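You operate a simulated robot arm through the tools that you are given. There is no shell and no other tool. Be economical: measure what you need, move in short steps, check, and stop when the job is done.

Carry out the task below with a simulated robot arm. There is one attempt and no reset: what you move stays moved.

TASK
Cure the lamp base in the jig and test it.
Fine: lock the clamp and switch on first; wait for CURED before the test; one press of each key; then switch off and open the clamp.

The check looks at the end state, three seconds after you hand in, the way a careful person would. Anything else that was tipped, shoved, dropped, spilled or broken makes it a failure.

THE ROBOT
A 7-joint arm with a two-finger parallel gripper, fixed in place. Base frame: the origin is at the foot of the arm, x ahead of it, y to its left, z up; the work surface is at about z = 0. Lengths are in m, angles in degrees, forces in N, time in s.
With the tool pointing down near the work surface it reaches from about 0.24 to 0.62 m from the base axis. Its first joint turns from -66.0 to 66.0 degrees. Payload 2.6 kg.
Tool frame: the origin (TCP) lies between the finger pads and is the grasp point; the fingertips stand 0.03 m ahead of it; z points along the fingers, y is the line along which they close. Largest opening 0.094 m; finger width 0.028, thickness 0.01; the body of the gripper, 0.05 by 0.096 m, starts 0.055 m behind the TCP.
Orientation is told as [roll, pitch, yaw] about the base's x, y, z axes, in that order, counted from this pose: with the fingers straight down and closing along the base's y, the tool's x points along the base's -x, its y along +y and its z along -z.

THE INTERFACE
- The arm moves only by the tool apply_moves. Its argument "steps" is one flat list of numbers, 7 for each row, row after row: the closure, from 0 (fully open) to 1 (shut), then the shift along the tool's x, y, z in m, then the turn, a rotation vector about the tool's x, y, z in degrees. In form: [hand, tx, ty, tz, wx, wy, wz, hand, tx, ty, tz, wx, wy, wz, ...]. A call has 1 to 20 rows; each row is the pose to reach, as a shift and turn from the pose commanded when the call began, along the tool's axes at that moment. A row lasts 0.2 s, in which the tool goes at most 0.05 m and 8.6 degrees; a call with a longer step from one row to the next is refused whole, and so is a gripper value outside its range. A pose out of reach is approached as far as the arm can. The call stops where the force on the tool passes 70 N (or 10 N more than at its start, if that is more) or the arm is blocked; 0.2 s more then pass. The fingers move at their own pace (about 0.072 m/s each) and stop on an object; they squeeze with about 34 N. The grip force told is the motor's: it shows also when the fingers shut on nothing. Time passes only in rows, and 0.2 s behind the last, so rows that repeat a pose let the fingers close. It gives the time, the measured TCP pose, the force on the tool (base axes), the opening and the grip force at its end, in the units of the frame above (readings bear some noise), with the torque about the TCP (base axes, N m) and any sound that the robot's microphone picked up, and new pictures: "show" is both (left out), scene, wrist or none.
- Cameras (640 x 400 px; columns grow to the right, rows downward): "scene" is fixed at [0.0391, 0.4336, 0.565]; the picture's right is [-0.74, -0.67, 0.00], its down [-0.39, 0.43, -0.82] and it looks along [0.55, -0.60, -0.58] (base axes); focal length 331 px, centre (320, 200). "wrist" rides on the gripper at [0.076, 0.014, -0.102] in the tool frame; the picture's right is [-0.18, 0.98, 0.00], its down [-0.75, -0.14, -0.64] and it looks along [-0.63, -0.12, 0.77] (tool axes); focal length 243 px, centre (320, 200). There is no depth. A picture from a camera that has moved, and an enlarged one, comes with that camera's place and axes in the base frame and with its lens.
- enlarge(camera, box): a new picture of the part [left, top, right, bottom] of that camera's present view, enlarged. It takes no simulated time.
- job_done(): hands the job in; it is judged then, once.

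Work in short steps. Places have to be worked out from the pictures, the camera data and where the tool is seen: move nearer, look again, correct. Check each grasp and each placing, and mend what went wrong. You have 120 turns and 200 pictures in all, those below and enlarged ones among them. Open the gripper and draw the arm clear of the work before you hand the job in, unless the task says otherwise; then end with one line.

The tools are called after "Request:" by a JSON object that holds its "method" and its "body". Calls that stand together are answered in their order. apply_moves: Moves the arm, as the interface text tells. Its arguments: {"type":"object","properties":{"steps":{"type":"array"},"show":{"type":"string","enum":["both","scene","wrist","none"]}},"required":["steps"]} The other tools are called the same way: enlarge (camera, box) takes an enlarged picture of a part of a camera's view; job_done () hands the job in.

At the start:

```text
time_s: 0.0
tcp_pos: [0.3299, 0.0144, 0.3303]
orientation: [0.0, 0.1, 0.0]
wrist_force: [0.7, 0.0, 0.2]
ft_torque: [0.01, -0.01, 0.02]
width: 0.0943
grip_force: 0.2
```

scene: 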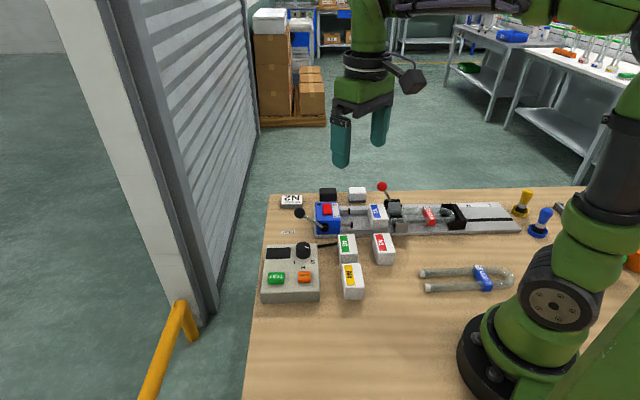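
wrist: 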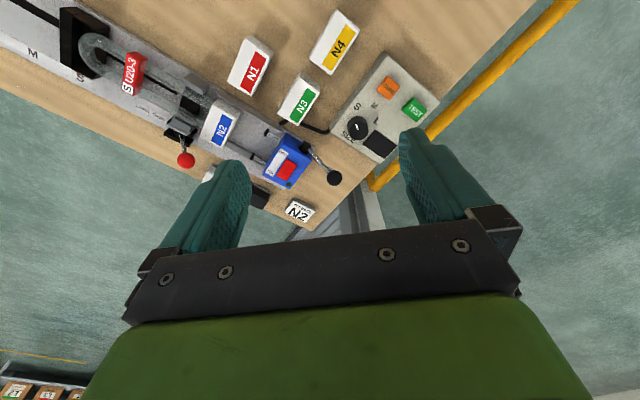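

I begin by looking more closely at the jig, box and labels in both views.

Request:
{"method": "enlarge", "body": {"camera": "scene", "box": [250, 170, 410, 310]}}

Request:
{"method": "enlarge", "body": {"camera": "scene", "box": [370, 170, 560, 310]}}

Request:
{"method": "enlarge", "body": {"camera": "wrist", "box": [220, 0, 440, 230]}}

Request:
{"method": "enlarge", "body": {"camera": "wrist", "box": [0, 0, 240, 180]}}

```text
2.86 times, centred on (330, 240) of scene
camera zoom: at [0.0391, 0.4336, 0.565], right [-0.74, -0.67, 0.0], down [-0.39, 0.43, -0.82], along [0.55, -0.6, -0.58], focal length 945 px, centre (291, 86)
```

zoom: 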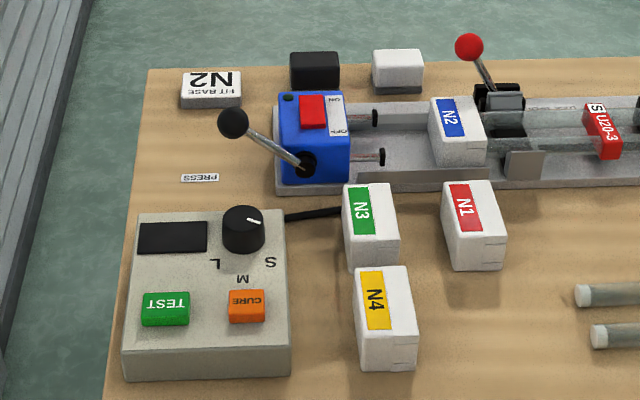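

```text
2.86 times, centred on (465, 240) of scene
camera zoom: at [0.0391, 0.4336, 0.565], right [-0.74, -0.67, 0.0], down [-0.39, 0.43, -0.82], along [0.55, -0.6, -0.58], focal length 945 px, centre (-94, 86)
```

zoom: 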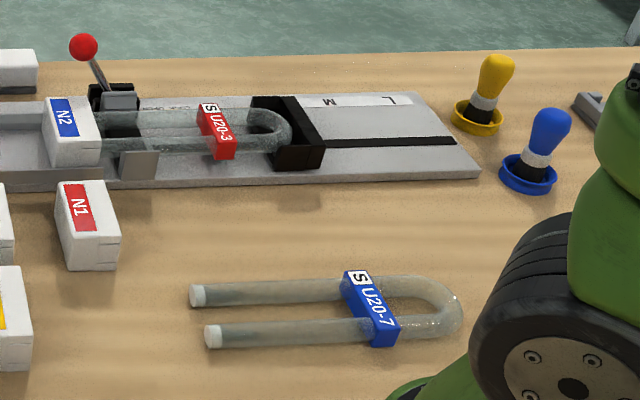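

```text
1.74 times, centred on (330, 115) of wrist
camera zoom: at [0.254, 0.0293, 0.4326], right [0.18, 0.98, 0.0], down [0.75, -0.14, 0.64], along [0.63, -0.12, -0.77], focal length 422 px, centre (303, 348)
```

zoom: 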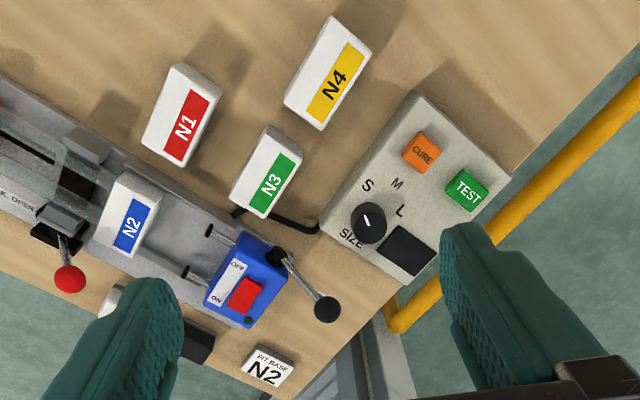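

```text
2.22 times, centred on (120, 90) of wrist
camera zoom: at [0.254, 0.0293, 0.4326], right [0.18, 0.98, 0.0], down [0.75, -0.14, 0.64], along [0.63, -0.12, -0.77], focal length 539 px, centre (764, 444)
```

zoom: 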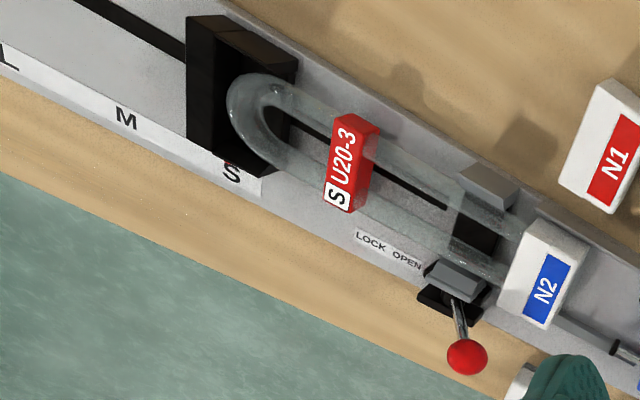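

The wrist view shows the clamp (red knob) beside its LOCK/OPEN label, and the blue head with an ON/OFF rocker. The SIZE dial setting isn't clear from here. I'll shut the fingers and lower over the clamp for a closer look.

Request:
{"method": "apply_moves", "body": {"steps": [1, 0.02, -0.04, 0.02, 0, 0, 0, 1, 0.04, -0.08, 0.05, 0, 0, 0, 1, 0.04, -0.11, 0.08, 0, 0, 0, 1, 0.04, -0.13, 0.1, 0, 0, 0, 1, 0.04, -0.13, 0.1, 0, 0, 0], "show": "both"}}

```text
refused: row 2 steps farther than a row can; nothing moved
```

The second row stepped too far, so I'll use smaller steps.

Request:
{"method": "apply_moves", "body": {"steps": [1, 0.01, -0.03, 0.02, 0, 0, 0, 1, 0.02, -0.06, 0.04, 0, 0, 0, 1, 0.03, -0.09, 0.06, 0, 0, 0, 1, 0.04, -0.12, 0.08, 0, 0, 0, 1, 0.04, -0.13, 0.1, 0, 0, 0, 1, 0.04, -0.13, 0.1, 0, 0, 0], "show": "both"}}

```text
time_s: 1.4
tcp_pos: [0.2892, -0.1154, 0.2299]
orientation: [0.0, 0.0, 0.0]
wrist_force: [-0.4, 0.7, 0.4]
ft_torque: [0.01, 0.02, 0.03]
width: 0.0
grip_force: 32.9
camera wrist: at [0.213, -0.1014, 0.3329], right [0.18, 0.98, 0.0], down [0.75, -0.14, 0.64], along [0.63, -0.12, -0.77], focal length 243 px, centre (320, 200)
```

scene: 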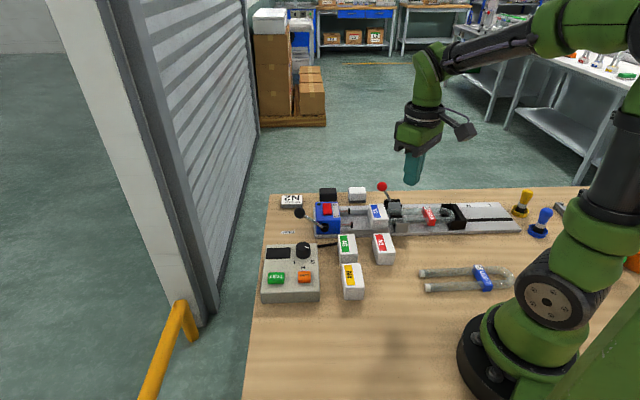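
wrist: 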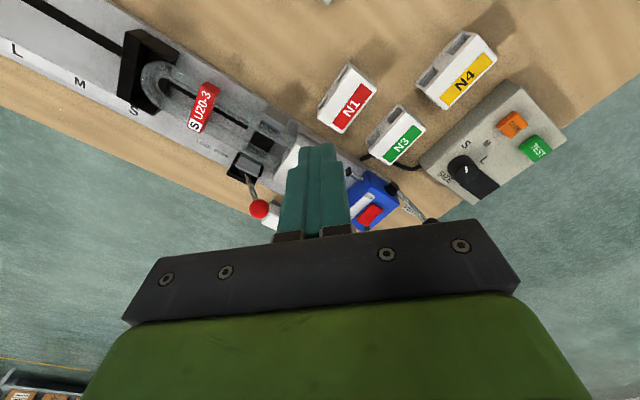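

Request:
{"method": "enlarge", "body": {"camera": "wrist", "box": [100, 30, 300, 230]}}

Request:
{"method": "enlarge", "body": {"camera": "wrist", "box": [340, 70, 580, 240]}}

Request:
{"method": "enlarge", "body": {"camera": "scene", "box": [360, 175, 440, 235]}}

Request:
{"method": "enlarge", "body": {"camera": "scene", "box": [260, 235, 340, 295]}}

Request:
{"method": "enlarge", "body": {"camera": "scene", "box": [270, 180, 350, 240]}}

```text
2.00 times, centred on (200, 130) of wrist
camera zoom: at [0.213, -0.1014, 0.3329], right [0.18, 0.98, 0.0], down [0.75, -0.14, 0.64], along [0.63, -0.12, -0.77], focal length 485 px, centre (560, 340)
```

zoom: 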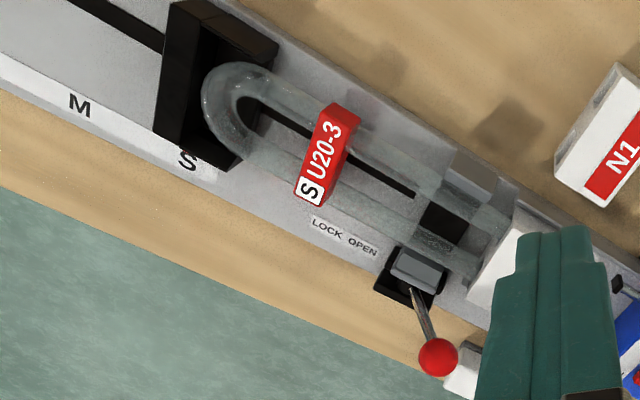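

```text
2.35 times, centred on (460, 155) of wrist
camera zoom: at [0.213, -0.1014, 0.3329], right [0.18, 0.98, 0.0], down [0.75, -0.14, 0.64], along [0.63, -0.12, -0.77], focal length 571 px, centre (-9, 306)
```

zoom: 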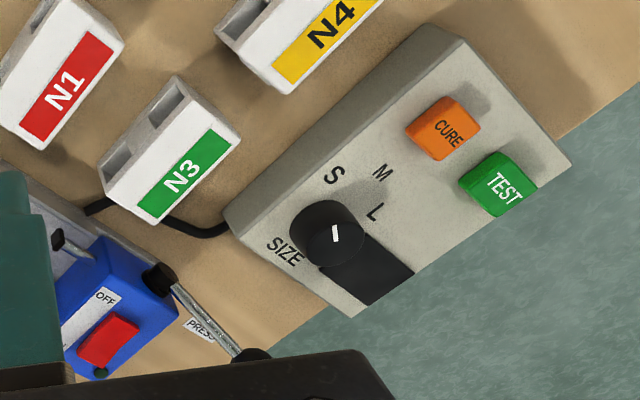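

```text
6.67 times, centred on (400, 205) of scene
camera zoom: at [0.0391, 0.4336, 0.565], right [-0.74, -0.67, 0.0], down [-0.39, 0.43, -0.82], along [0.55, -0.6, -0.58], focal length 2206 px, centre (-213, 167)
```

zoom: 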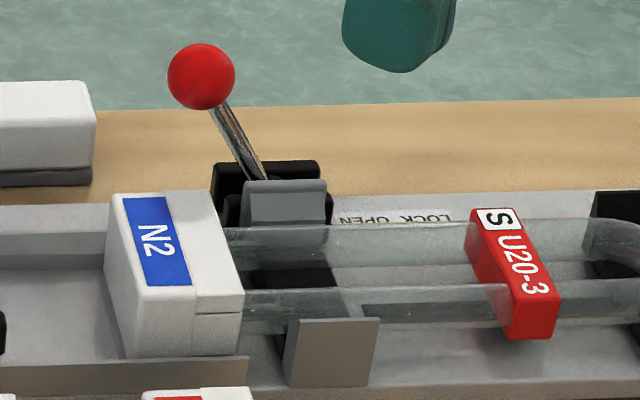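

```text
6.67 times, centred on (300, 265) of scene
camera zoom: at [0.0391, 0.4336, 0.565], right [-0.74, -0.67, 0.0], down [-0.39, 0.43, -0.82], along [0.55, -0.6, -0.58], focal length 2206 px, centre (453, -233)
```

zoom: 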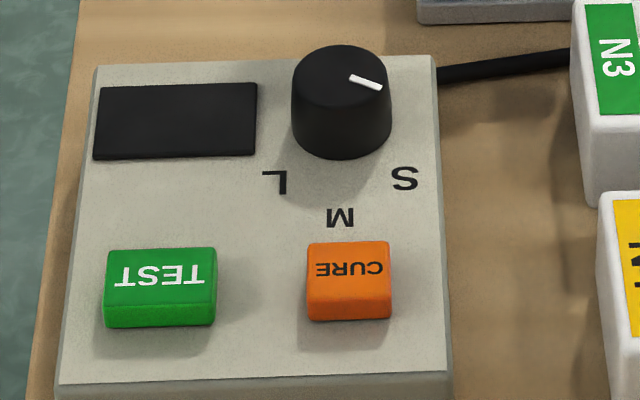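

```text
6.67 times, centred on (310, 210) of scene
camera zoom: at [0.0391, 0.4336, 0.565], right [-0.74, -0.67, 0.0], down [-0.39, 0.43, -0.82], along [0.55, -0.6, -0.58], focal length 2206 px, centre (387, 133)
```

zoom: 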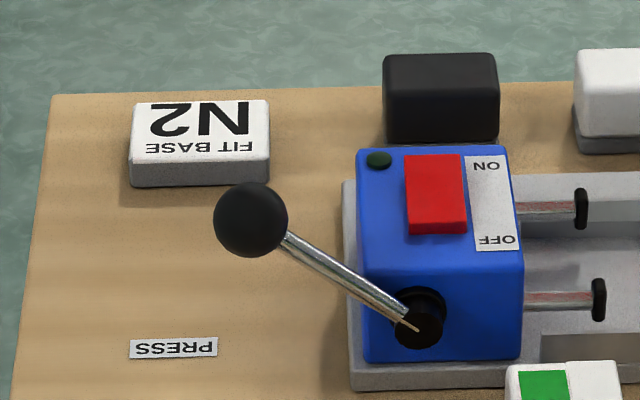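

The dial points to S, which matches the S tube and the stop at S. Base N2 agrees with the "FIT BASE N2" card, and the clamp lever leans to OPEN. I put the red knob at about (0.418, -0.226, 0.081) and its pivot at about (0.395, -0.25, 0.027). I'll turn the closed fingers flat to the jig axis and hover on the OPEN side of the knob.

Request:
{"method": "apply_moves", "body": {"steps": [1, -0.03, -0.017, 0.0, 0, 0, 8, 1, -0.06, -0.034, 0, 0, 0, 16, 1, -0.09, -0.051, 0, 0, 0, 24, 1, -0.12, -0.068, 0, 0, 0, 32, 1, -0.156, -0.08, 0.0, 0, 0, 40, 1, -0.156, -0.08, 0.04, 0, 0, 40, 1, -0.156, -0.08, 0.07, 0, 0, 40], "show": "both"}}

```text
time_s: 3.0
tcp_pos: [0.4451, -0.1941, 0.1604]
orientation: [0.0, 0.1, -40.1]
wrist_force: [-0.7, 0.3, -0.9]
ft_torque: [-0.02, 0.02, 0.01]
width: 0.0001
grip_force: 32.6
camera wrist: at [0.3969, -0.1344, 0.2631], right [0.77, 0.63, 0.0], down [0.49, -0.59, 0.64], along [0.41, -0.5, -0.77], focal length 243 px, centre (320, 200)
```

scene: 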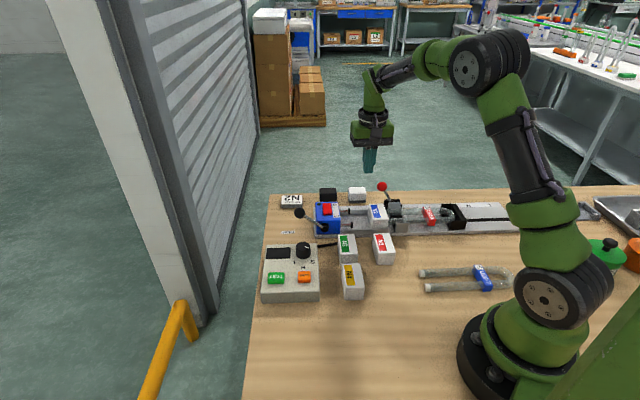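
wrist: 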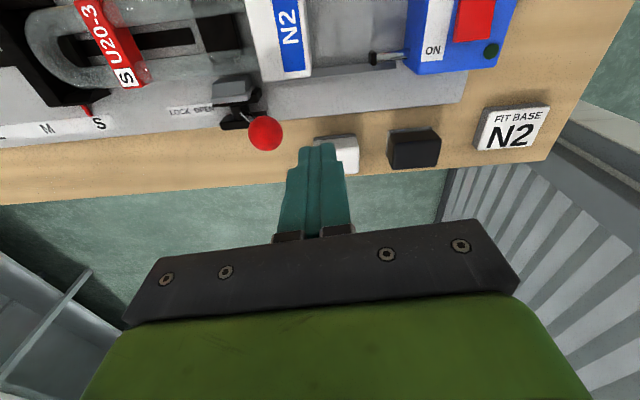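

The jig axis measures about 45°, and the knob reads (0.416, -0.227, 0.081) again. I'll descend beside it to TCP z 0.098 and push along the jig towards LOCK.

Request:
{"method": "apply_moves", "body": {"steps": [1, -0.0028, -0.0095, 0.03, 0, 0, 5, 1, -0.0028, -0.0095, 0.0624, 0, 0, 5, 1, -0.0019, -0.0195, 0.0624, 0, 0, 5, 1, -0.001, -0.0295, 0.0624, 0, 0, 5, 1, 0, -0.0395, 0.0624, 0, 0, 5, 1, 0.0007, -0.0495, 0.0624, 0, 0, 5, 1, 0.0016, -0.0595, 0.0624, 0, 0, 5], "show": "both"}}

```text
time_s: 4.6
tcp_pos: [0.4048, -0.2416, 0.0957]
orientation: [-0.2, 0.1, -45.1]
wrist_force: [0.7, 1.6, -0.8]
ft_torque: [-0.01, 0.01, -0.01]
width: 0.0002
grip_force: 32.9
camera wrist: at [0.3616, -0.177, 0.1992], right [0.83, 0.56, 0.0], down [0.43, -0.63, 0.64], along [0.36, -0.53, -0.77], focal length 243 px, centre (320, 200)
```

scene: 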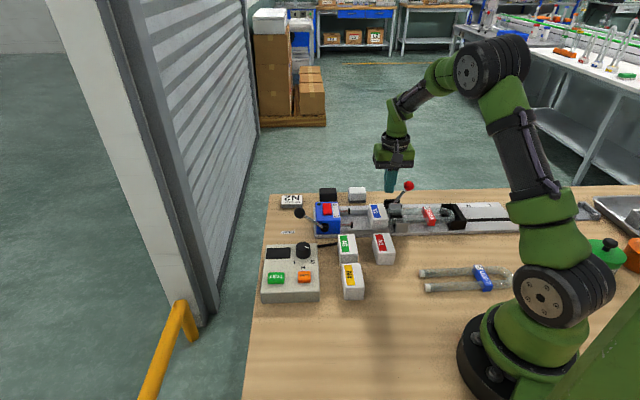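
wrist: 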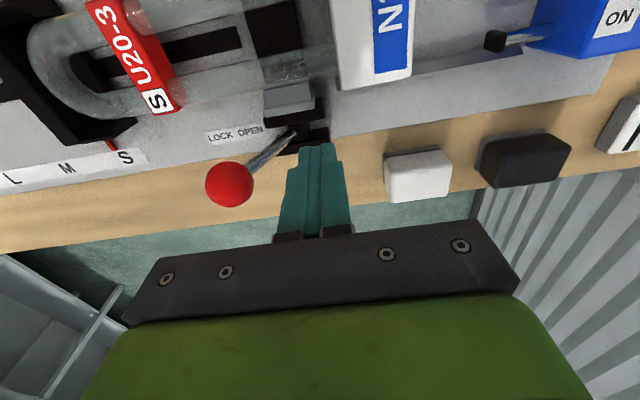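

The lever snapped over to the LOCK side and is now ahead of the finger. I'll check that it has gone all the way.

Request:
{"method": "enlarge", "body": {"camera": "scene", "box": [360, 175, 440, 235]}}

Request:
{"method": "enlarge", "body": {"camera": "wrist", "box": [180, 50, 360, 220]}}

```text
6.67 times, centred on (400, 205) of scene
camera zoom: at [0.0391, 0.4336, 0.565], right [-0.74, -0.67, 0.0], down [-0.39, 0.43, -0.82], along [0.55, -0.6, -0.58], focal length 2206 px, centre (-213, 167)
```

zoom: 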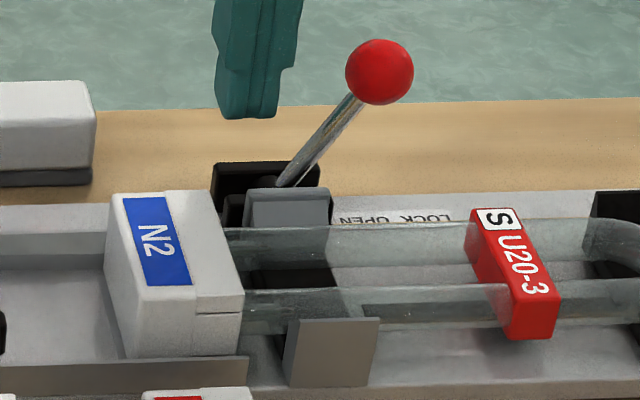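

```text
2.35 times, centred on (270, 135) of wrist
camera zoom: at [0.3616, -0.177, 0.1992], right [0.83, 0.56, 0.0], down [0.43, -0.63, 0.64], along [0.36, -0.53, -0.77], focal length 571 px, centre (438, 353)
```

zoom: 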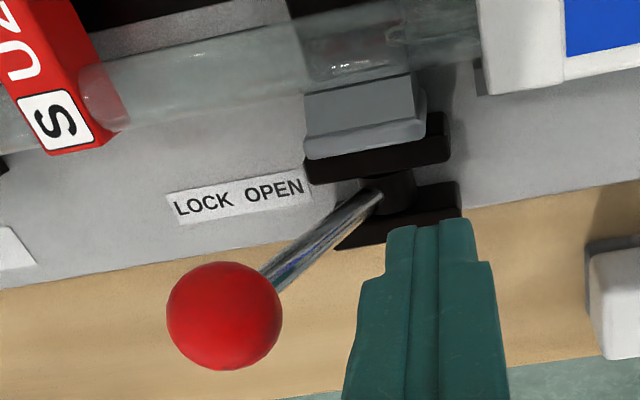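

The lever has mirrored to the LOCK end and the jaw has closed in, so the clamp is locked. Next I'll lift and move to a viewing spot by the blue head and its rocker.

Request:
{"method": "apply_moves", "body": {"steps": [1, 0, 0.005, -0.045, 0, 0, 0, 1, 0, 0.005, -0.09, 0, 0, 0, 1, 0.025, 0.04, -0.104, 0, 0, 0, 1, 0.05, 0.075, -0.104, 0, 0, 0, 1, 0.075, 0.11, -0.104, 0, 0, 0, 1, 0.0957, 0.145, -0.104, 0, 0, 0, 1, 0.0957, 0.145, -0.104, 0, 0, 0], "show": "wrist"}}

Request:
{"method": "enlarge", "body": {"camera": "wrist", "box": [240, 0, 520, 200]}}

Request:
{"method": "enlarge", "body": {"camera": "scene", "box": [250, 175, 450, 310]}}

```text
time_s: 6.2
tcp_pos: [0.4414, -0.0689, 0.2014]
orientation: [0.0, 0.0, -45.0]
wrist_force: [-0.6, 0.0, -0.3]
ft_torque: [-0.01, 0.0, 0.02]
width: 0.0
grip_force: 33.2
camera wrist: at [0.3977, -0.0053, 0.3045], right [0.83, 0.56, 0.0], down [0.43, -0.63, 0.64], along [0.36, -0.53, -0.77], focal length 243 px, centre (320, 200)
```

wrist: 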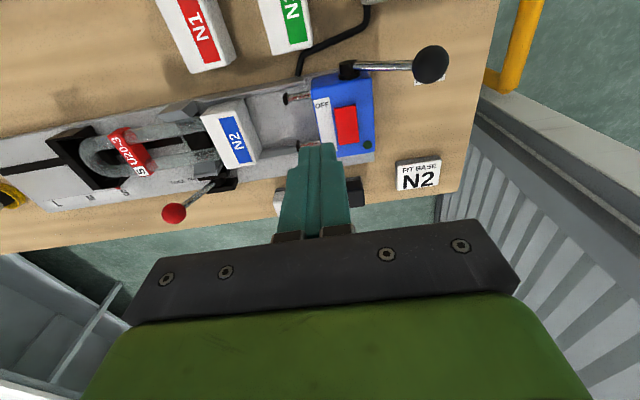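

```text
2.00 times, centred on (380, 100) of wrist
camera zoom: at [0.3977, -0.0053, 0.3045], right [0.83, 0.56, 0.0], down [0.43, -0.63, 0.64], along [0.36, -0.53, -0.77], focal length 485 px, centre (200, 400)
```

zoom: 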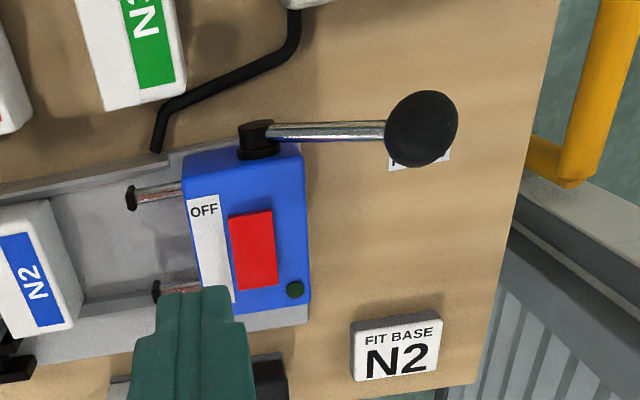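

```text
2.96 times, centred on (350, 242) of scene
camera zoom: at [0.039, 0.4336, 0.565], right [-0.74, -0.67, 0.0], down [-0.39, 0.43, -0.82], along [0.55, -0.6, -0.58], focal length 980 px, centre (231, 74)
```

zoom: 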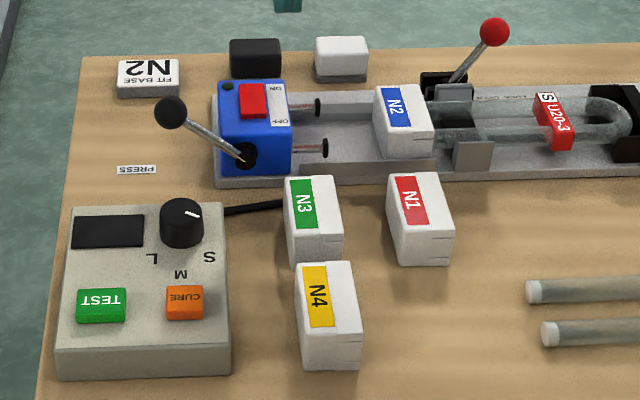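

By triangulation the rocker centre is near (0.486, -0.082, 0.046). Its ON end points away from the scene camera. I'll hover the closed fingertips above that end.

Request:
{"method": "apply_moves", "body": {"steps": [1, -0.028, 0.011, 0.02, 0, 0, 0, 1, -0.0564, 0.0223, 0.04, 0, 0, 0, 1, -0.0564, 0.0223, 0.07, 0, 0, 0, 1, -0.0564, 0.0223, 0.095, 0, 0, 0, 1, -0.0564, 0.0223, 0.095, 0, 0, 0], "show": "wrist"}}

Request:
{"method": "enlarge", "body": {"camera": "scene", "box": [280, 170, 360, 240]}}

Request:
{"method": "enlarge", "body": {"camera": "wrist", "box": [240, 50, 440, 230]}}

```text
time_s: 7.4
tcp_pos: [0.4957, -0.0937, 0.1077]
orientation: [0.0, 0.0, -45.0]
wrist_force: [-0.3, 1.1, -0.3]
ft_torque: [-0.04, 0.02, 0.03]
width: 0.0002
grip_force: 33.3
camera wrist: at [0.4531, -0.0302, 0.2095], right [0.83, 0.56, 0.0], down [0.43, -0.63, 0.64], along [0.36, -0.53, -0.77], focal length 243 px, centre (320, 200)
```

wrist: 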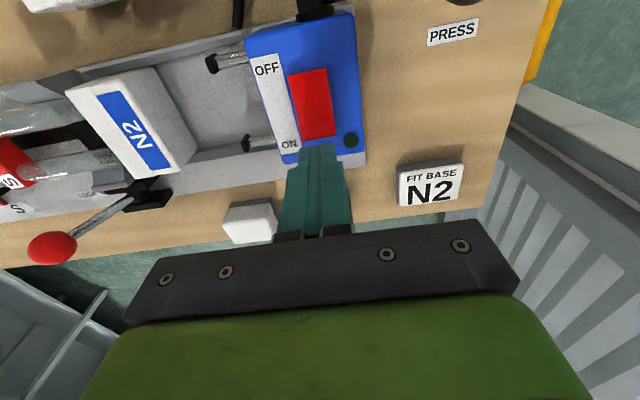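

```text
5.71 times, centred on (320, 205) of scene
camera zoom: at [0.0391, 0.4336, 0.565], right [-0.74, -0.67, 0.0], down [-0.39, 0.43, -0.82], along [0.55, -0.6, -0.58], focal length 1891 px, centre (320, 171)
```

zoom: 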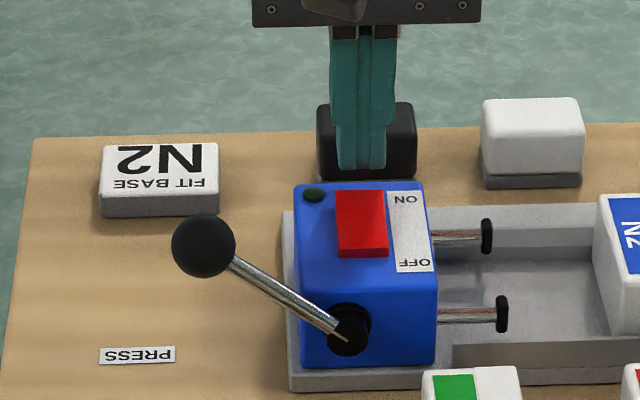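

```text
2.22 times, centred on (340, 140) of wrist
camera zoom: at [0.4531, -0.0302, 0.2095], right [0.83, 0.56, 0.0], down [0.43, -0.63, 0.64], along [0.36, -0.53, -0.77], focal length 539 px, centre (276, 333)
```

zoom: 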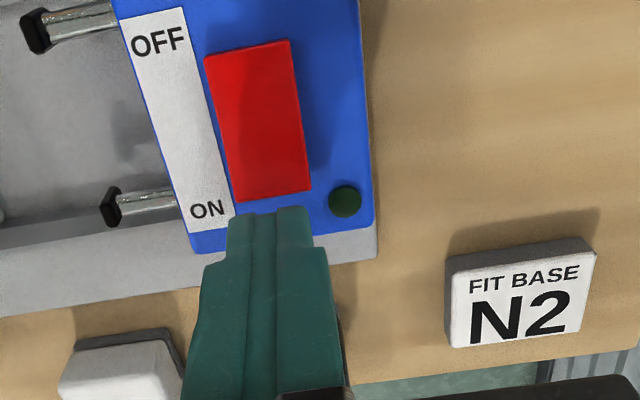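

All three views now agree on a rocker centre of (0.478, -0.0745, 0.058), with its ON end at about (0.492, -0.090). I'll shift 6 mm inward and press down gently.

Request:
{"method": "apply_moves", "body": {"steps": [1, 0.006, 0.001, 0.006, 0, 0, 0, 1, 0.006, 0.001, 0.012, 0, 0, 0, 1, 0.006, 0.001, 0.016, 0, 0, 0, 1, 0.006, 0.001, 0.019, 0, 0, 0], "show": "none"}}

Request:
{"method": "enlarge", "body": {"camera": "scene", "box": [280, 170, 360, 240]}}

```text
time_s: 8.4
tcp_pos: [0.4952, -0.0898, 0.0957]
orientation: [0.6, -0.7, -45.2]
wrist_force: [-17.2, 0.3, 62.8]
ft_torque: [0.56, 1.12, 0.07]
width: 0.0001
grip_force: 33.4
```

```text
5.71 times, centred on (320, 205) of scene
camera zoom: at [0.0387, 0.4336, 0.565], right [-0.74, -0.67, 0.0], down [-0.39, 0.43, -0.82], along [0.55, -0.6, -0.58], focal length 1891 px, centre (320, 171)
```

zoom: 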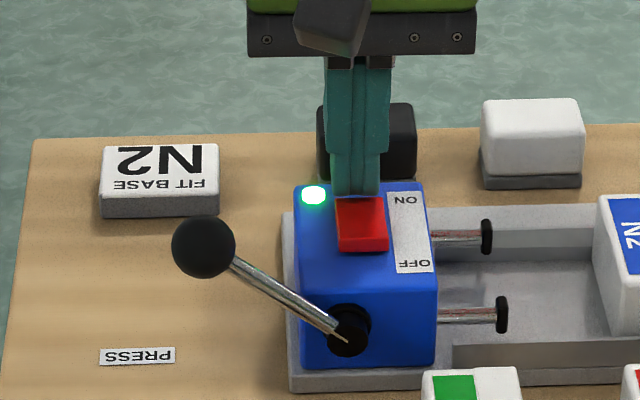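

The indicator is lit green, so the power is ON. Now I'll lift and move to view the control box with its CURE and TEST keys.

Request:
{"method": "apply_moves", "body": {"steps": [1, 0, 0, -0.045, 0, 0, 0, 1, 0, 0, -0.09, 0, 0, 0, 1, 0.02, 0.01, -0.12, 0, 0, 0, 1, 0.06, 0.02, -0.12, 0, 0, 0, 1, 0.1, 0.03, -0.12, 0, 0, 0, 1, 0.14, 0.04, -0.12, 0, 0, 0, 1, 0.18, 0.05, -0.12, 0, 0, 0, 1, 0.215, 0.053, -0.12, 0, 0, 0, 1, 0.215, 0.053, -0.12, 0, 0, 0], "show": "both"}}

Request:
{"method": "enlarge", "body": {"camera": "scene", "box": [250, 170, 410, 310]}}

Request:
{"method": "enlarge", "body": {"camera": "wrist", "box": [220, 0, 480, 200]}}

```text
time_s: 10.4
tcp_pos: [0.3778, 0.1005, 0.2064]
orientation: [0.0, 0.0, -45.0]
wrist_force: [0.4, -0.5, 0.0]
ft_torque: [0.01, 0.0, 0.03]
width: 0.0
grip_force: 33.0
camera wrist: at [0.3351, 0.1648, 0.3098], right [0.83, 0.56, 0.0], down [0.43, -0.63, 0.64], along [0.36, -0.53, -0.77], focal length 243 px, centre (320, 200)
```

scene: 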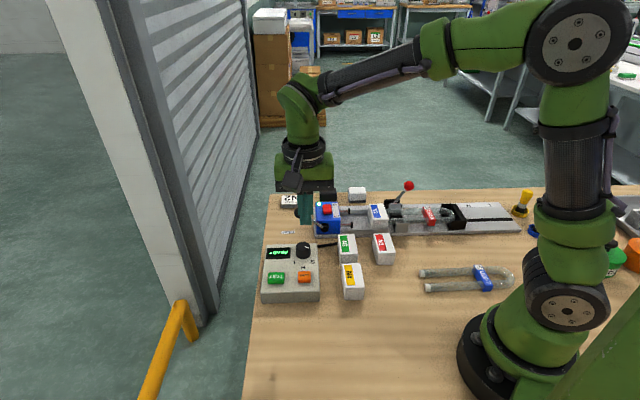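
wrist: 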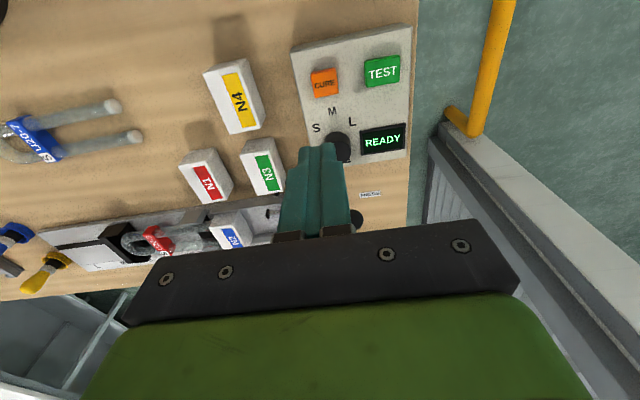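

```text
2.86 times, centred on (330, 240) of scene
camera zoom: at [0.039, 0.4336, 0.565], right [-0.74, -0.67, 0.0], down [-0.39, 0.43, -0.82], along [0.55, -0.6, -0.58], focal length 945 px, centre (291, 86)
```

zoom: 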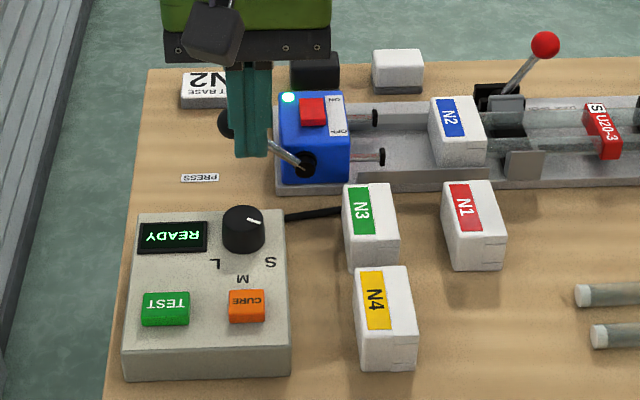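

```text
2.00 times, centred on (350, 100) of wrist
camera zoom: at [0.3351, 0.1648, 0.3098], right [0.83, 0.56, 0.0], down [0.43, -0.63, 0.64], along [0.36, -0.53, -0.77], focal length 485 px, centre (260, 400)
```

zoom: 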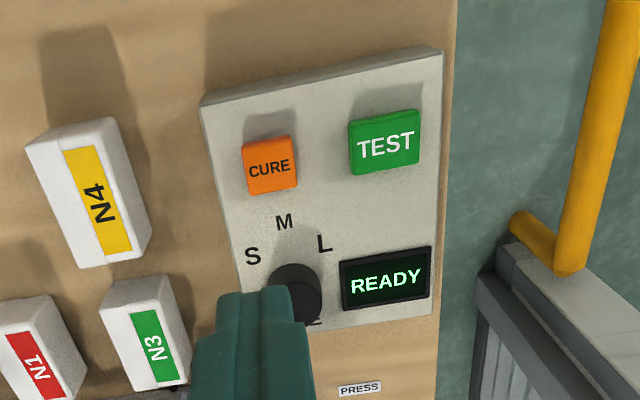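

The display reads READY. CURE works out at about (0.377, 0.111, 0.038) and TEST at about (0.419, 0.153, 0.038). I'll hover above CURE to check the alignment.

Request:
{"method": "apply_moves", "body": {"steps": [1, 0.008, 0.0069, 0.04, 0, 0, 0, 1, 0.008, 0.0069, 0.08, 0, 0, 0, 1, 0.008, 0.0069, 0.114, 0, 0, 0, 1, 0.008, 0.0069, 0.114, 0, 0, 0], "show": "wrist"}}

Request:
{"method": "enlarge", "body": {"camera": "scene", "box": [255, 215, 345, 310]}}

```text
time_s: 11.4
tcp_pos: [0.3777, 0.1116, 0.0923]
orientation: [0.0, 0.0, -45.0]
wrist_force: [0.5, 0.0, 0.2]
ft_torque: [0.02, -0.01, 0.05]
width: 0.0001
grip_force: 32.6
camera wrist: at [0.3349, 0.1757, 0.1959], right [0.83, 0.56, 0.0], down [0.43, -0.63, 0.64], along [0.36, -0.53, -0.77], focal length 243 px, centre (320, 200)
```

wrist: 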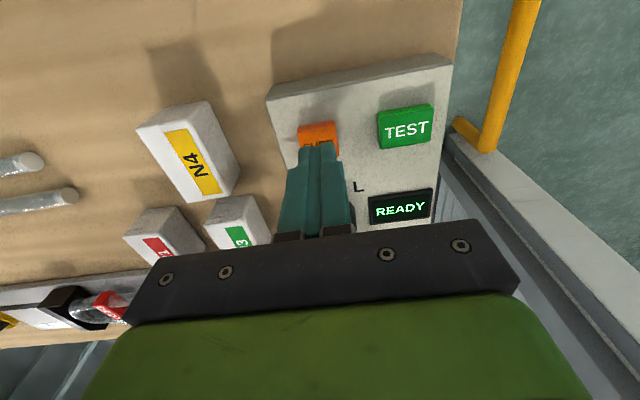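

```text
4.21 times, centred on (300, 262) of scene
camera zoom: at [0.0391, 0.4336, 0.565], right [-0.74, -0.67, 0.0], down [-0.39, 0.43, -0.82], along [0.55, -0.6, -0.58], focal length 1393 px, centre (404, -63)
```

zoom: 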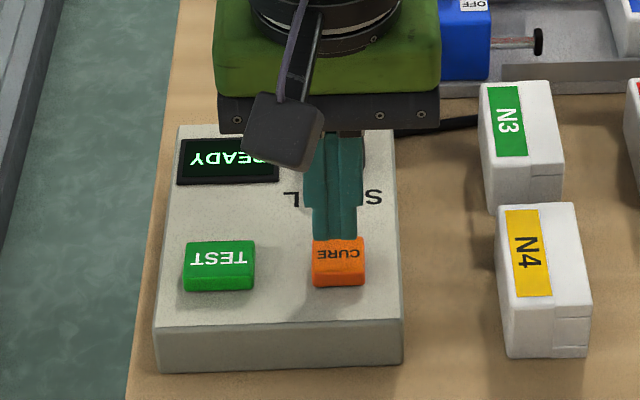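

The tip is lined up with CURE. I'll shift 3 mm toward the key's middle and press down slowly.

Request:
{"method": "apply_moves", "body": {"steps": [1, 0.003, -0.001, 0.006, 0, 0, 0, 1, 0.003, -0.001, 0.012, 0, 0, 0, 1, 0.003, -0.001, 0.015, 0, 0, 0, 1, 0.003, -0.001, 0.018, 0, 0, 0], "show": "none"}}

Request:
{"method": "enlarge", "body": {"camera": "wrist", "box": [250, 40, 460, 240]}}

```text
time_s: 12.4
tcp_pos: [0.3753, 0.1138, 0.075]
orientation: [0.0, 0.0, -45.0]
wrist_force: [0.8, -0.1, 0.4]
ft_torque: [0.02, -0.01, -0.05]
width: 0.0002
grip_force: 33.1
```

```text
2.00 times, centred on (355, 140) of wrist
camera zoom: at [0.332, 0.1769, 0.1784], right [0.83, 0.56, 0.0], down [0.43, -0.63, 0.64], along [0.36, -0.53, -0.77], focal length 485 px, centre (250, 320)
```

zoom: 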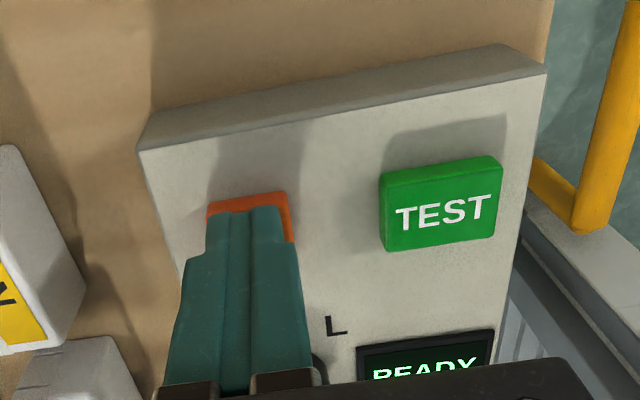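

No contact yet: the force is about zero with the tip at z = 0.045. The tip is within the key, so I'll keep descending slowly.

Request:
{"method": "apply_moves", "body": {"steps": [1, 0, 0.001, 0.003, 0, 0, 0, 1, 0, 0.001, 0.006, 0, 0, 0, 1, 0, 0.001, 0.009, 0, 0, 0], "show": "wrist"}}

```text
time_s: 13.2
tcp_pos: [0.3766, 0.1122, 0.0667]
orientation: [0.1, 0.0, -45.1]
wrist_force: [-9.5, -3.9, 24.8]
ft_torque: [-0.14, 0.2, -0.05]
width: 0.0001
grip_force: 33.2
heard: click
camera wrist: at [0.3328, 0.1776, 0.17], right [0.83, 0.56, 0.0], down [0.43, -0.63, 0.64], along [0.36, -0.53, -0.77], focal length 243 px, centre (320, 200)
```

wrist: 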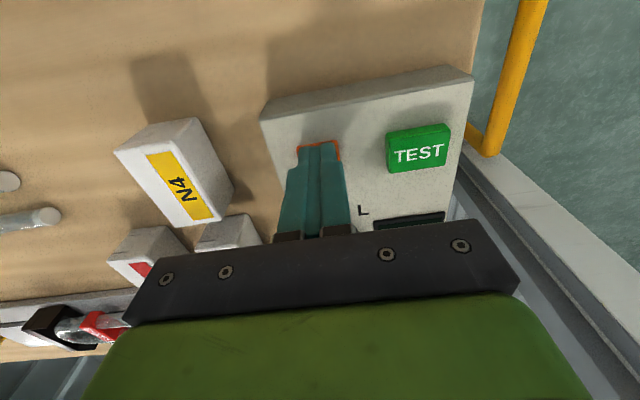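

I heard the click, so CURE has been pressed once. I'll lift straight up to read the display.

Request:
{"method": "apply_moves", "body": {"steps": [1, 0, 0, -0.02, 0, 0, 0, 1, 0, 0, -0.06, 0, 0, 0, 1, 0, 0, -0.1, 0, 0, 0, 1, 0, 0, -0.13, 0, 0, 0, 1, 0, 0, -0.13, 0, 0, 0], "show": "wrist"}}

```text
time_s: 14.4
tcp_pos: [0.3762, 0.1135, 0.1973]
orientation: [0.1, -0.1, -45.1]
wrist_force: [0.5, 0.1, -0.5]
ft_torque: [0.0, 0.04, -0.01]
width: 0.0
grip_force: 33.4
camera wrist: at [0.3327, 0.1773, 0.2993], right [0.83, 0.56, 0.0], down [0.43, -0.63, 0.64], along [0.36, -0.53, -0.77], focal length 243 px, centre (320, 200)
```

wrist: 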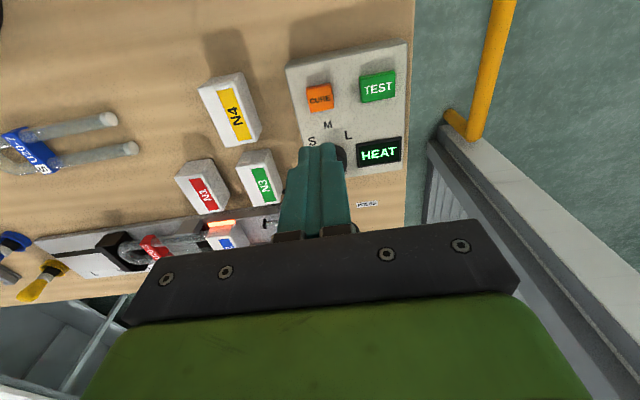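

The display shows HEAT and the base is glowing. I'll wait here for CURED.

Request:
{"method": "apply_moves", "body": {"steps": [1, 0, 0, 0, 0, 0, 0, 1, 0, 0, 0, 0, 0, 0, 1, 0, 0, 0, 0, 0, 0, 1, 0, 0, 0, 0, 0, 0, 1, 0, 0, 0, 0, 0, 0, 1, 0, 0, 0, 0, 0, 0, 1, 0, 0, 0, 0, 0, 0, 1, 0, 0, 0, 0, 0, 0, 1, 0, 0, 0, 0, 0, 0, 1, 0, 0, 0, 0, 0, 0, 1, 0, 0, 0, 0, 0, 0, 1, 0, 0, 0, 0, 0, 0, 1, 0, 0, 0, 0, 0, 0, 1, 0, 0, 0, 0, 0, 0, 1, 0, 0, 0, 0, 0, 0, 1, 0, 0, 0, 0, 0, 0, 1, 0, 0, 0, 0, 0, 0, 1, 0, 0, 0, 0, 0, 0, 1, 0, 0, 0, 0, 0, 0, 1, 0, 0, 0, 0, 0, 0], "show": "wrist"}}

```text
time_s: 18.6
tcp_pos: [0.3764, 0.1143, 0.1967]
orientation: [-0.1, 0.1, -44.9]
wrist_force: [0.1, 0.6, 0.2]
ft_torque: [-0.02, -0.03, -0.03]
width: 0.0003
grip_force: 33.1
camera wrist: at [0.3327, 0.1774, 0.299], right [0.83, 0.56, 0.0], down [0.43, -0.63, 0.64], along [0.36, -0.53, -0.77], focal length 243 px, centre (320, 200)
```

wrist: 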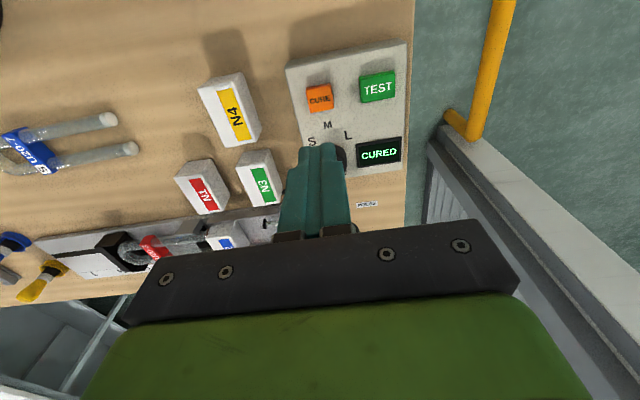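

CURED is showing. I'll move over TEST and down to just above it.

Request:
{"method": "apply_moves", "body": {"steps": [1, -0.001, 0.029, 0.02, 0, 0, 0, 1, -0.002, 0.058, 0.04, 0, 0, 0, 1, -0.002, 0.058, 0.08, 0, 0, 0, 1, -0.002, 0.058, 0.117, 0, 0, 0, 1, -0.002, 0.058, 0.117, 0, 0, 0], "show": "wrist"}}

Request:
{"method": "enlarge", "body": {"camera": "scene", "box": [255, 215, 345, 310]}}

```text
time_s: 19.8
tcp_pos: [0.4193, 0.1548, 0.0782]
orientation: [-0.1, 0.0, -45.1]
wrist_force: [0.1, -0.7, 0.4]
ft_torque: [0.01, 0.02, 0.01]
width: 0.0
grip_force: 33.2
camera wrist: at [0.3759, 0.2169, 0.1821], right [0.83, 0.56, 0.0], down [0.43, -0.63, 0.64], along [0.36, -0.53, -0.77], focal length 243 px, centre (320, 200)
```

wrist: 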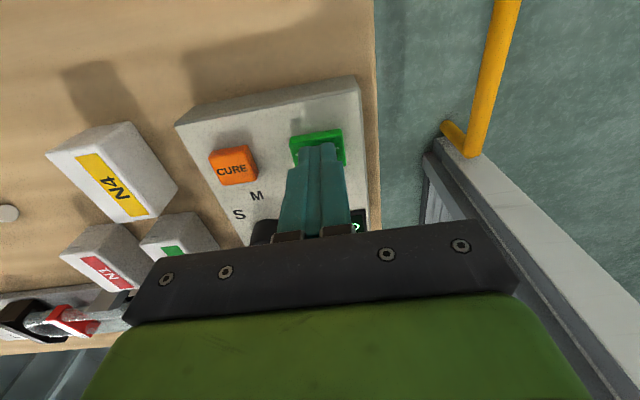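

```text
4.21 times, centred on (300, 262) of scene
camera zoom: at [0.0391, 0.4336, 0.565], right [-0.74, -0.67, 0.0], down [-0.39, 0.43, -0.82], along [0.55, -0.6, -0.58], focal length 1393 px, centre (404, -63)
```

zoom: 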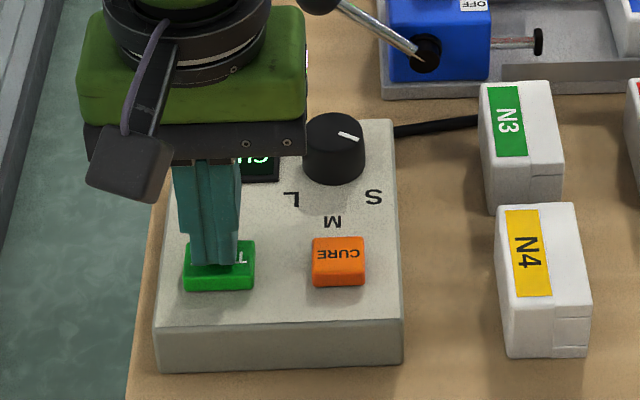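

The tip is over TEST, so I'll press it the same way as CURE.

Request:
{"method": "apply_moves", "body": {"steps": [1, 0, 0, 0.004, 0, 0, 0, 1, 0, 0, 0.007, 0, 0, 0, 1, 0, 0, 0.01, 0, 0, 0, 1, 0, 0, 0.012, 0, 0, 0], "show": "none"}}

```text
time_s: 20.8
tcp_pos: [0.4188, 0.1532, 0.0671]
orientation: [0.2, 0.1, -45.1]
wrist_force: [-5.9, -2.8, 18.9]
ft_torque: [-0.11, 0.17, -0.03]
width: 0.0003
grip_force: 32.7
heard: click
```

I heard the click. I'll lift and move back to read the display.

Request:
{"method": "apply_moves", "body": {"steps": [1, 0, 0, -0.02, 0, 0, 0, 1, 0, 0, -0.06, 0, 0, 0, 1, 0, 0, -0.1, 0, 0, 0, 1, 0, -0.03, -0.13, 0, 0, 0, 1, 0, -0.058, -0.13, 0, 0, 0, 1, 0, -0.058, -0.13, 0, 0, 0], "show": "both"}}

```text
time_s: 22.2
tcp_pos: [0.3786, 0.1123, 0.1961]
orientation: [-0.1, 0.0, -45.0]
wrist_force: [0.4, -0.8, 0.0]
ft_torque: [-0.02, -0.01, 0.02]
width: 0.0
grip_force: 32.9
camera wrist: at [0.3343, 0.1764, 0.2995], right [0.83, 0.56, 0.0], down [0.43, -0.63, 0.64], along [0.36, -0.53, -0.77], focal length 243 px, centre (320, 200)
```

scene: 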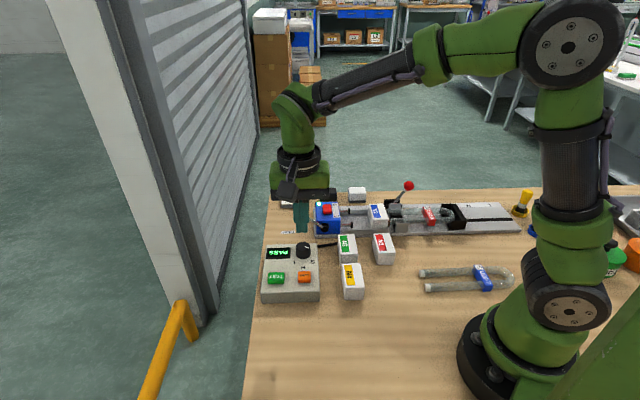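
wrist: 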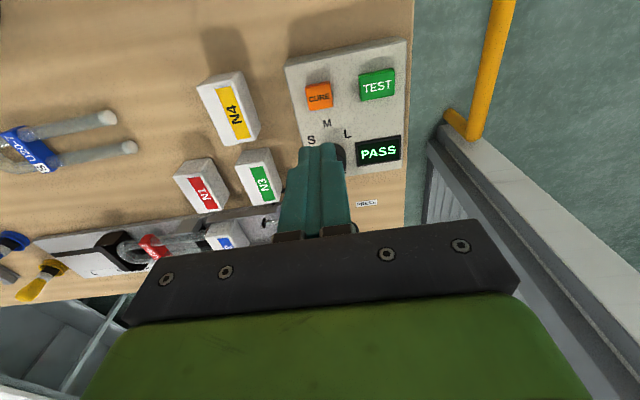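

The display reads PASS. Now I'll switch off, starting with a hover above the OFF end of the rocker.

Request:
{"method": "apply_moves", "body": {"steps": [1, -0.04, -0.013, 0, 0, 0, 0, 1, -0.08, -0.026, 0, 0, 0, 0, 1, -0.12, -0.04, 0, 0, 0, 0, 1, -0.16, -0.054, 0, 0, 0, 0, 1, -0.1856, -0.0618, 0.02, 0, 0, 0, 1, -0.1856, -0.0618, 0.06, 0, 0, 0, 1, -0.1856, -0.0618, 0.088, 0, 0, 0, 1, -0.1856, -0.0618, 0.088, 0, 0, 0], "show": "wrist"}}

Request:
{"method": "enlarge", "body": {"camera": "scene", "box": [280, 170, 360, 240]}}

Request:
{"method": "enlarge", "body": {"camera": "wrist", "box": [240, 50, 440, 230]}}

```text
time_s: 24.0
tcp_pos: [0.4647, -0.0631, 0.1108]
orientation: [0.0, 0.1, -45.0]
wrist_force: [0.6, 0.8, -0.3]
ft_torque: [-0.04, 0.03, 0.01]
width: 0.0
grip_force: 33.0
camera wrist: at [0.421, 0.0009, 0.212], right [0.83, 0.56, 0.0], down [0.43, -0.63, 0.64], along [0.36, -0.53, -0.77], focal length 243 px, centre (320, 200)
```

wrist: 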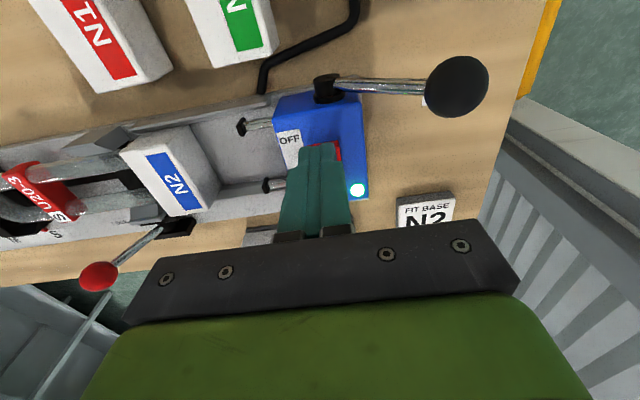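

```text
5.71 times, centred on (320, 205) of scene
camera zoom: at [0.0391, 0.4336, 0.565], right [-0.74, -0.67, 0.0], down [-0.39, 0.43, -0.82], along [0.55, -0.6, -0.58], focal length 1891 px, centre (320, 171)
```

zoom: 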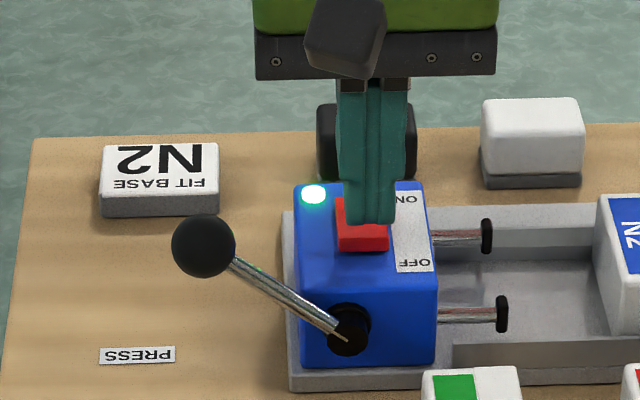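

```text
2.22 times, centred on (340, 140) of wrist
camera zoom: at [0.421, 0.0009, 0.212], right [0.83, 0.56, 0.0], down [0.43, -0.63, 0.64], along [0.36, -0.53, -0.77], focal length 539 px, centre (276, 333)
```

zoom: 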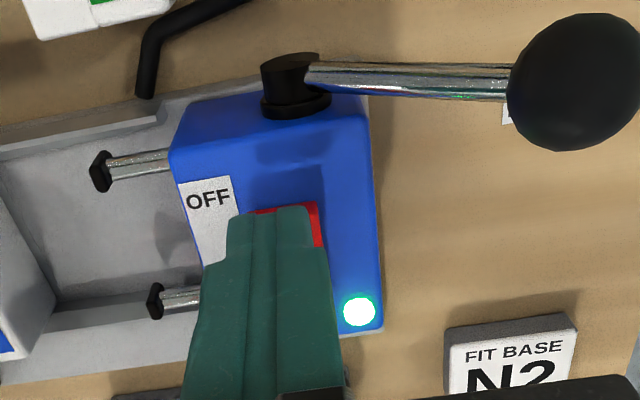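

The finger sits slightly to one side of the rocker, so I'll shift 5 mm along the jig and press the OFF end.

Request:
{"method": "apply_moves", "body": {"steps": [1, 0.001, 0.005, 0.006, 0, 0, 0, 1, 0.001, 0.005, 0.011, 0, 0, 0, 1, 0.001, 0.005, 0.015, 0, 0, 0, 1, 0.001, 0.005, 0.018, 0, 0, 0], "show": "none"}}

Request:
{"method": "enlarge", "body": {"camera": "scene", "box": [280, 170, 360, 240]}}

```text
time_s: 25.0
tcp_pos: [0.468, -0.0585, 0.0964]
orientation: [0.3, -0.3, -45.1]
wrist_force: [-24.3, 5.5, 50.9]
ft_torque: [-0.4, 0.22, -0.08]
width: 0.0
grip_force: 33.0
```

```text
5.71 times, centred on (320, 205) of scene
camera zoom: at [0.0387, 0.4336, 0.565], right [-0.74, -0.67, 0.0], down [-0.39, 0.43, -0.82], along [0.55, -0.6, -0.58], focal length 1891 px, centre (320, 171)
```

zoom: 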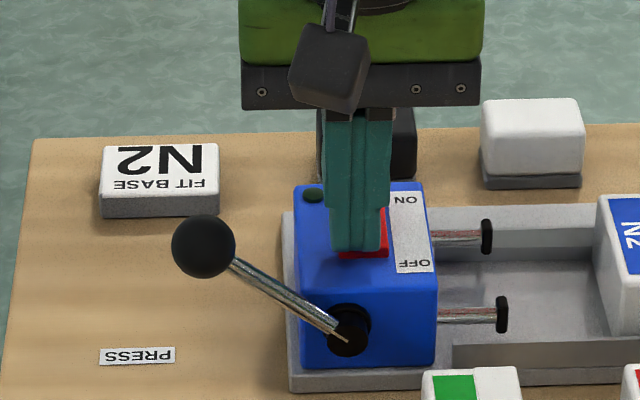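

The lamp is out, so the power is OFF. Next I'll lift clear and move beyond the red knob on its LOCK side. The knob is at about (0.365, -0.276, 0.082), so I'll hover at (0.340, -0.301).

Request:
{"method": "apply_moves", "body": {"steps": [1, 0, 0, -0.04, 0, 0, 0, 1, 0, 0, -0.08, 0, 0, 0, 1, 0, 0, -0.1, 0, 0, 0, 1, -0.012, -0.038, -0.1, 0, 0, 0, 1, -0.024, -0.076, -0.1, 0, 0, 0, 1, -0.036, -0.114, -0.1, 0, 0, 0, 1, -0.048, -0.152, -0.1, 0, 0, 0, 1, -0.06, -0.19, -0.1, 0, 0, 0, 1, -0.072, -0.228, -0.1, 0, 0, 0, 1, -0.081, -0.262, -0.1, 0, 0, 0, 1, -0.081, -0.262, -0.07, 0, 0, 0, 1, -0.081, -0.262, -0.07, 0, 0, 0], "show": "both"}}

```text
time_s: 27.6
tcp_pos: [0.3394, -0.3004, 0.1606]
orientation: [0.0, 0.0, -45.0]
wrist_force: [0.3, -0.3, 0.1]
ft_torque: [0.01, 0.01, 0.01]
width: 0.0
grip_force: 33.1
camera wrist: at [0.2961, -0.2371, 0.2632], right [0.83, 0.56, 0.0], down [0.43, -0.63, 0.64], along [0.36, -0.53, -0.77], focal length 243 px, centre (320, 200)
```

scene: 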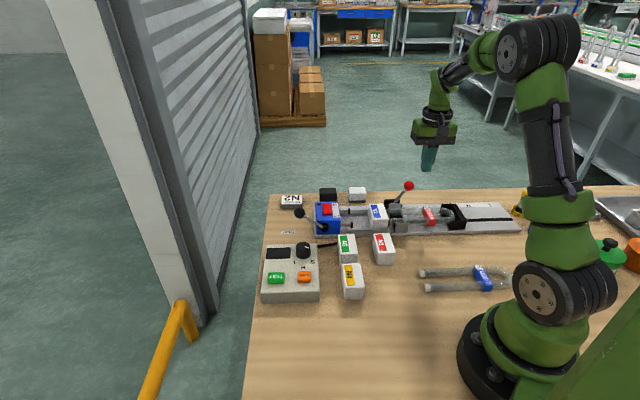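
wrist: 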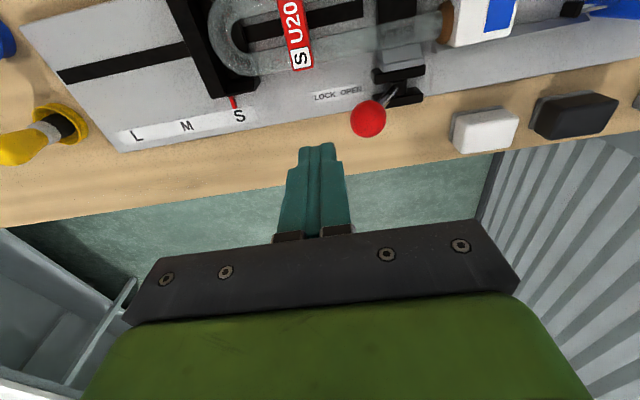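

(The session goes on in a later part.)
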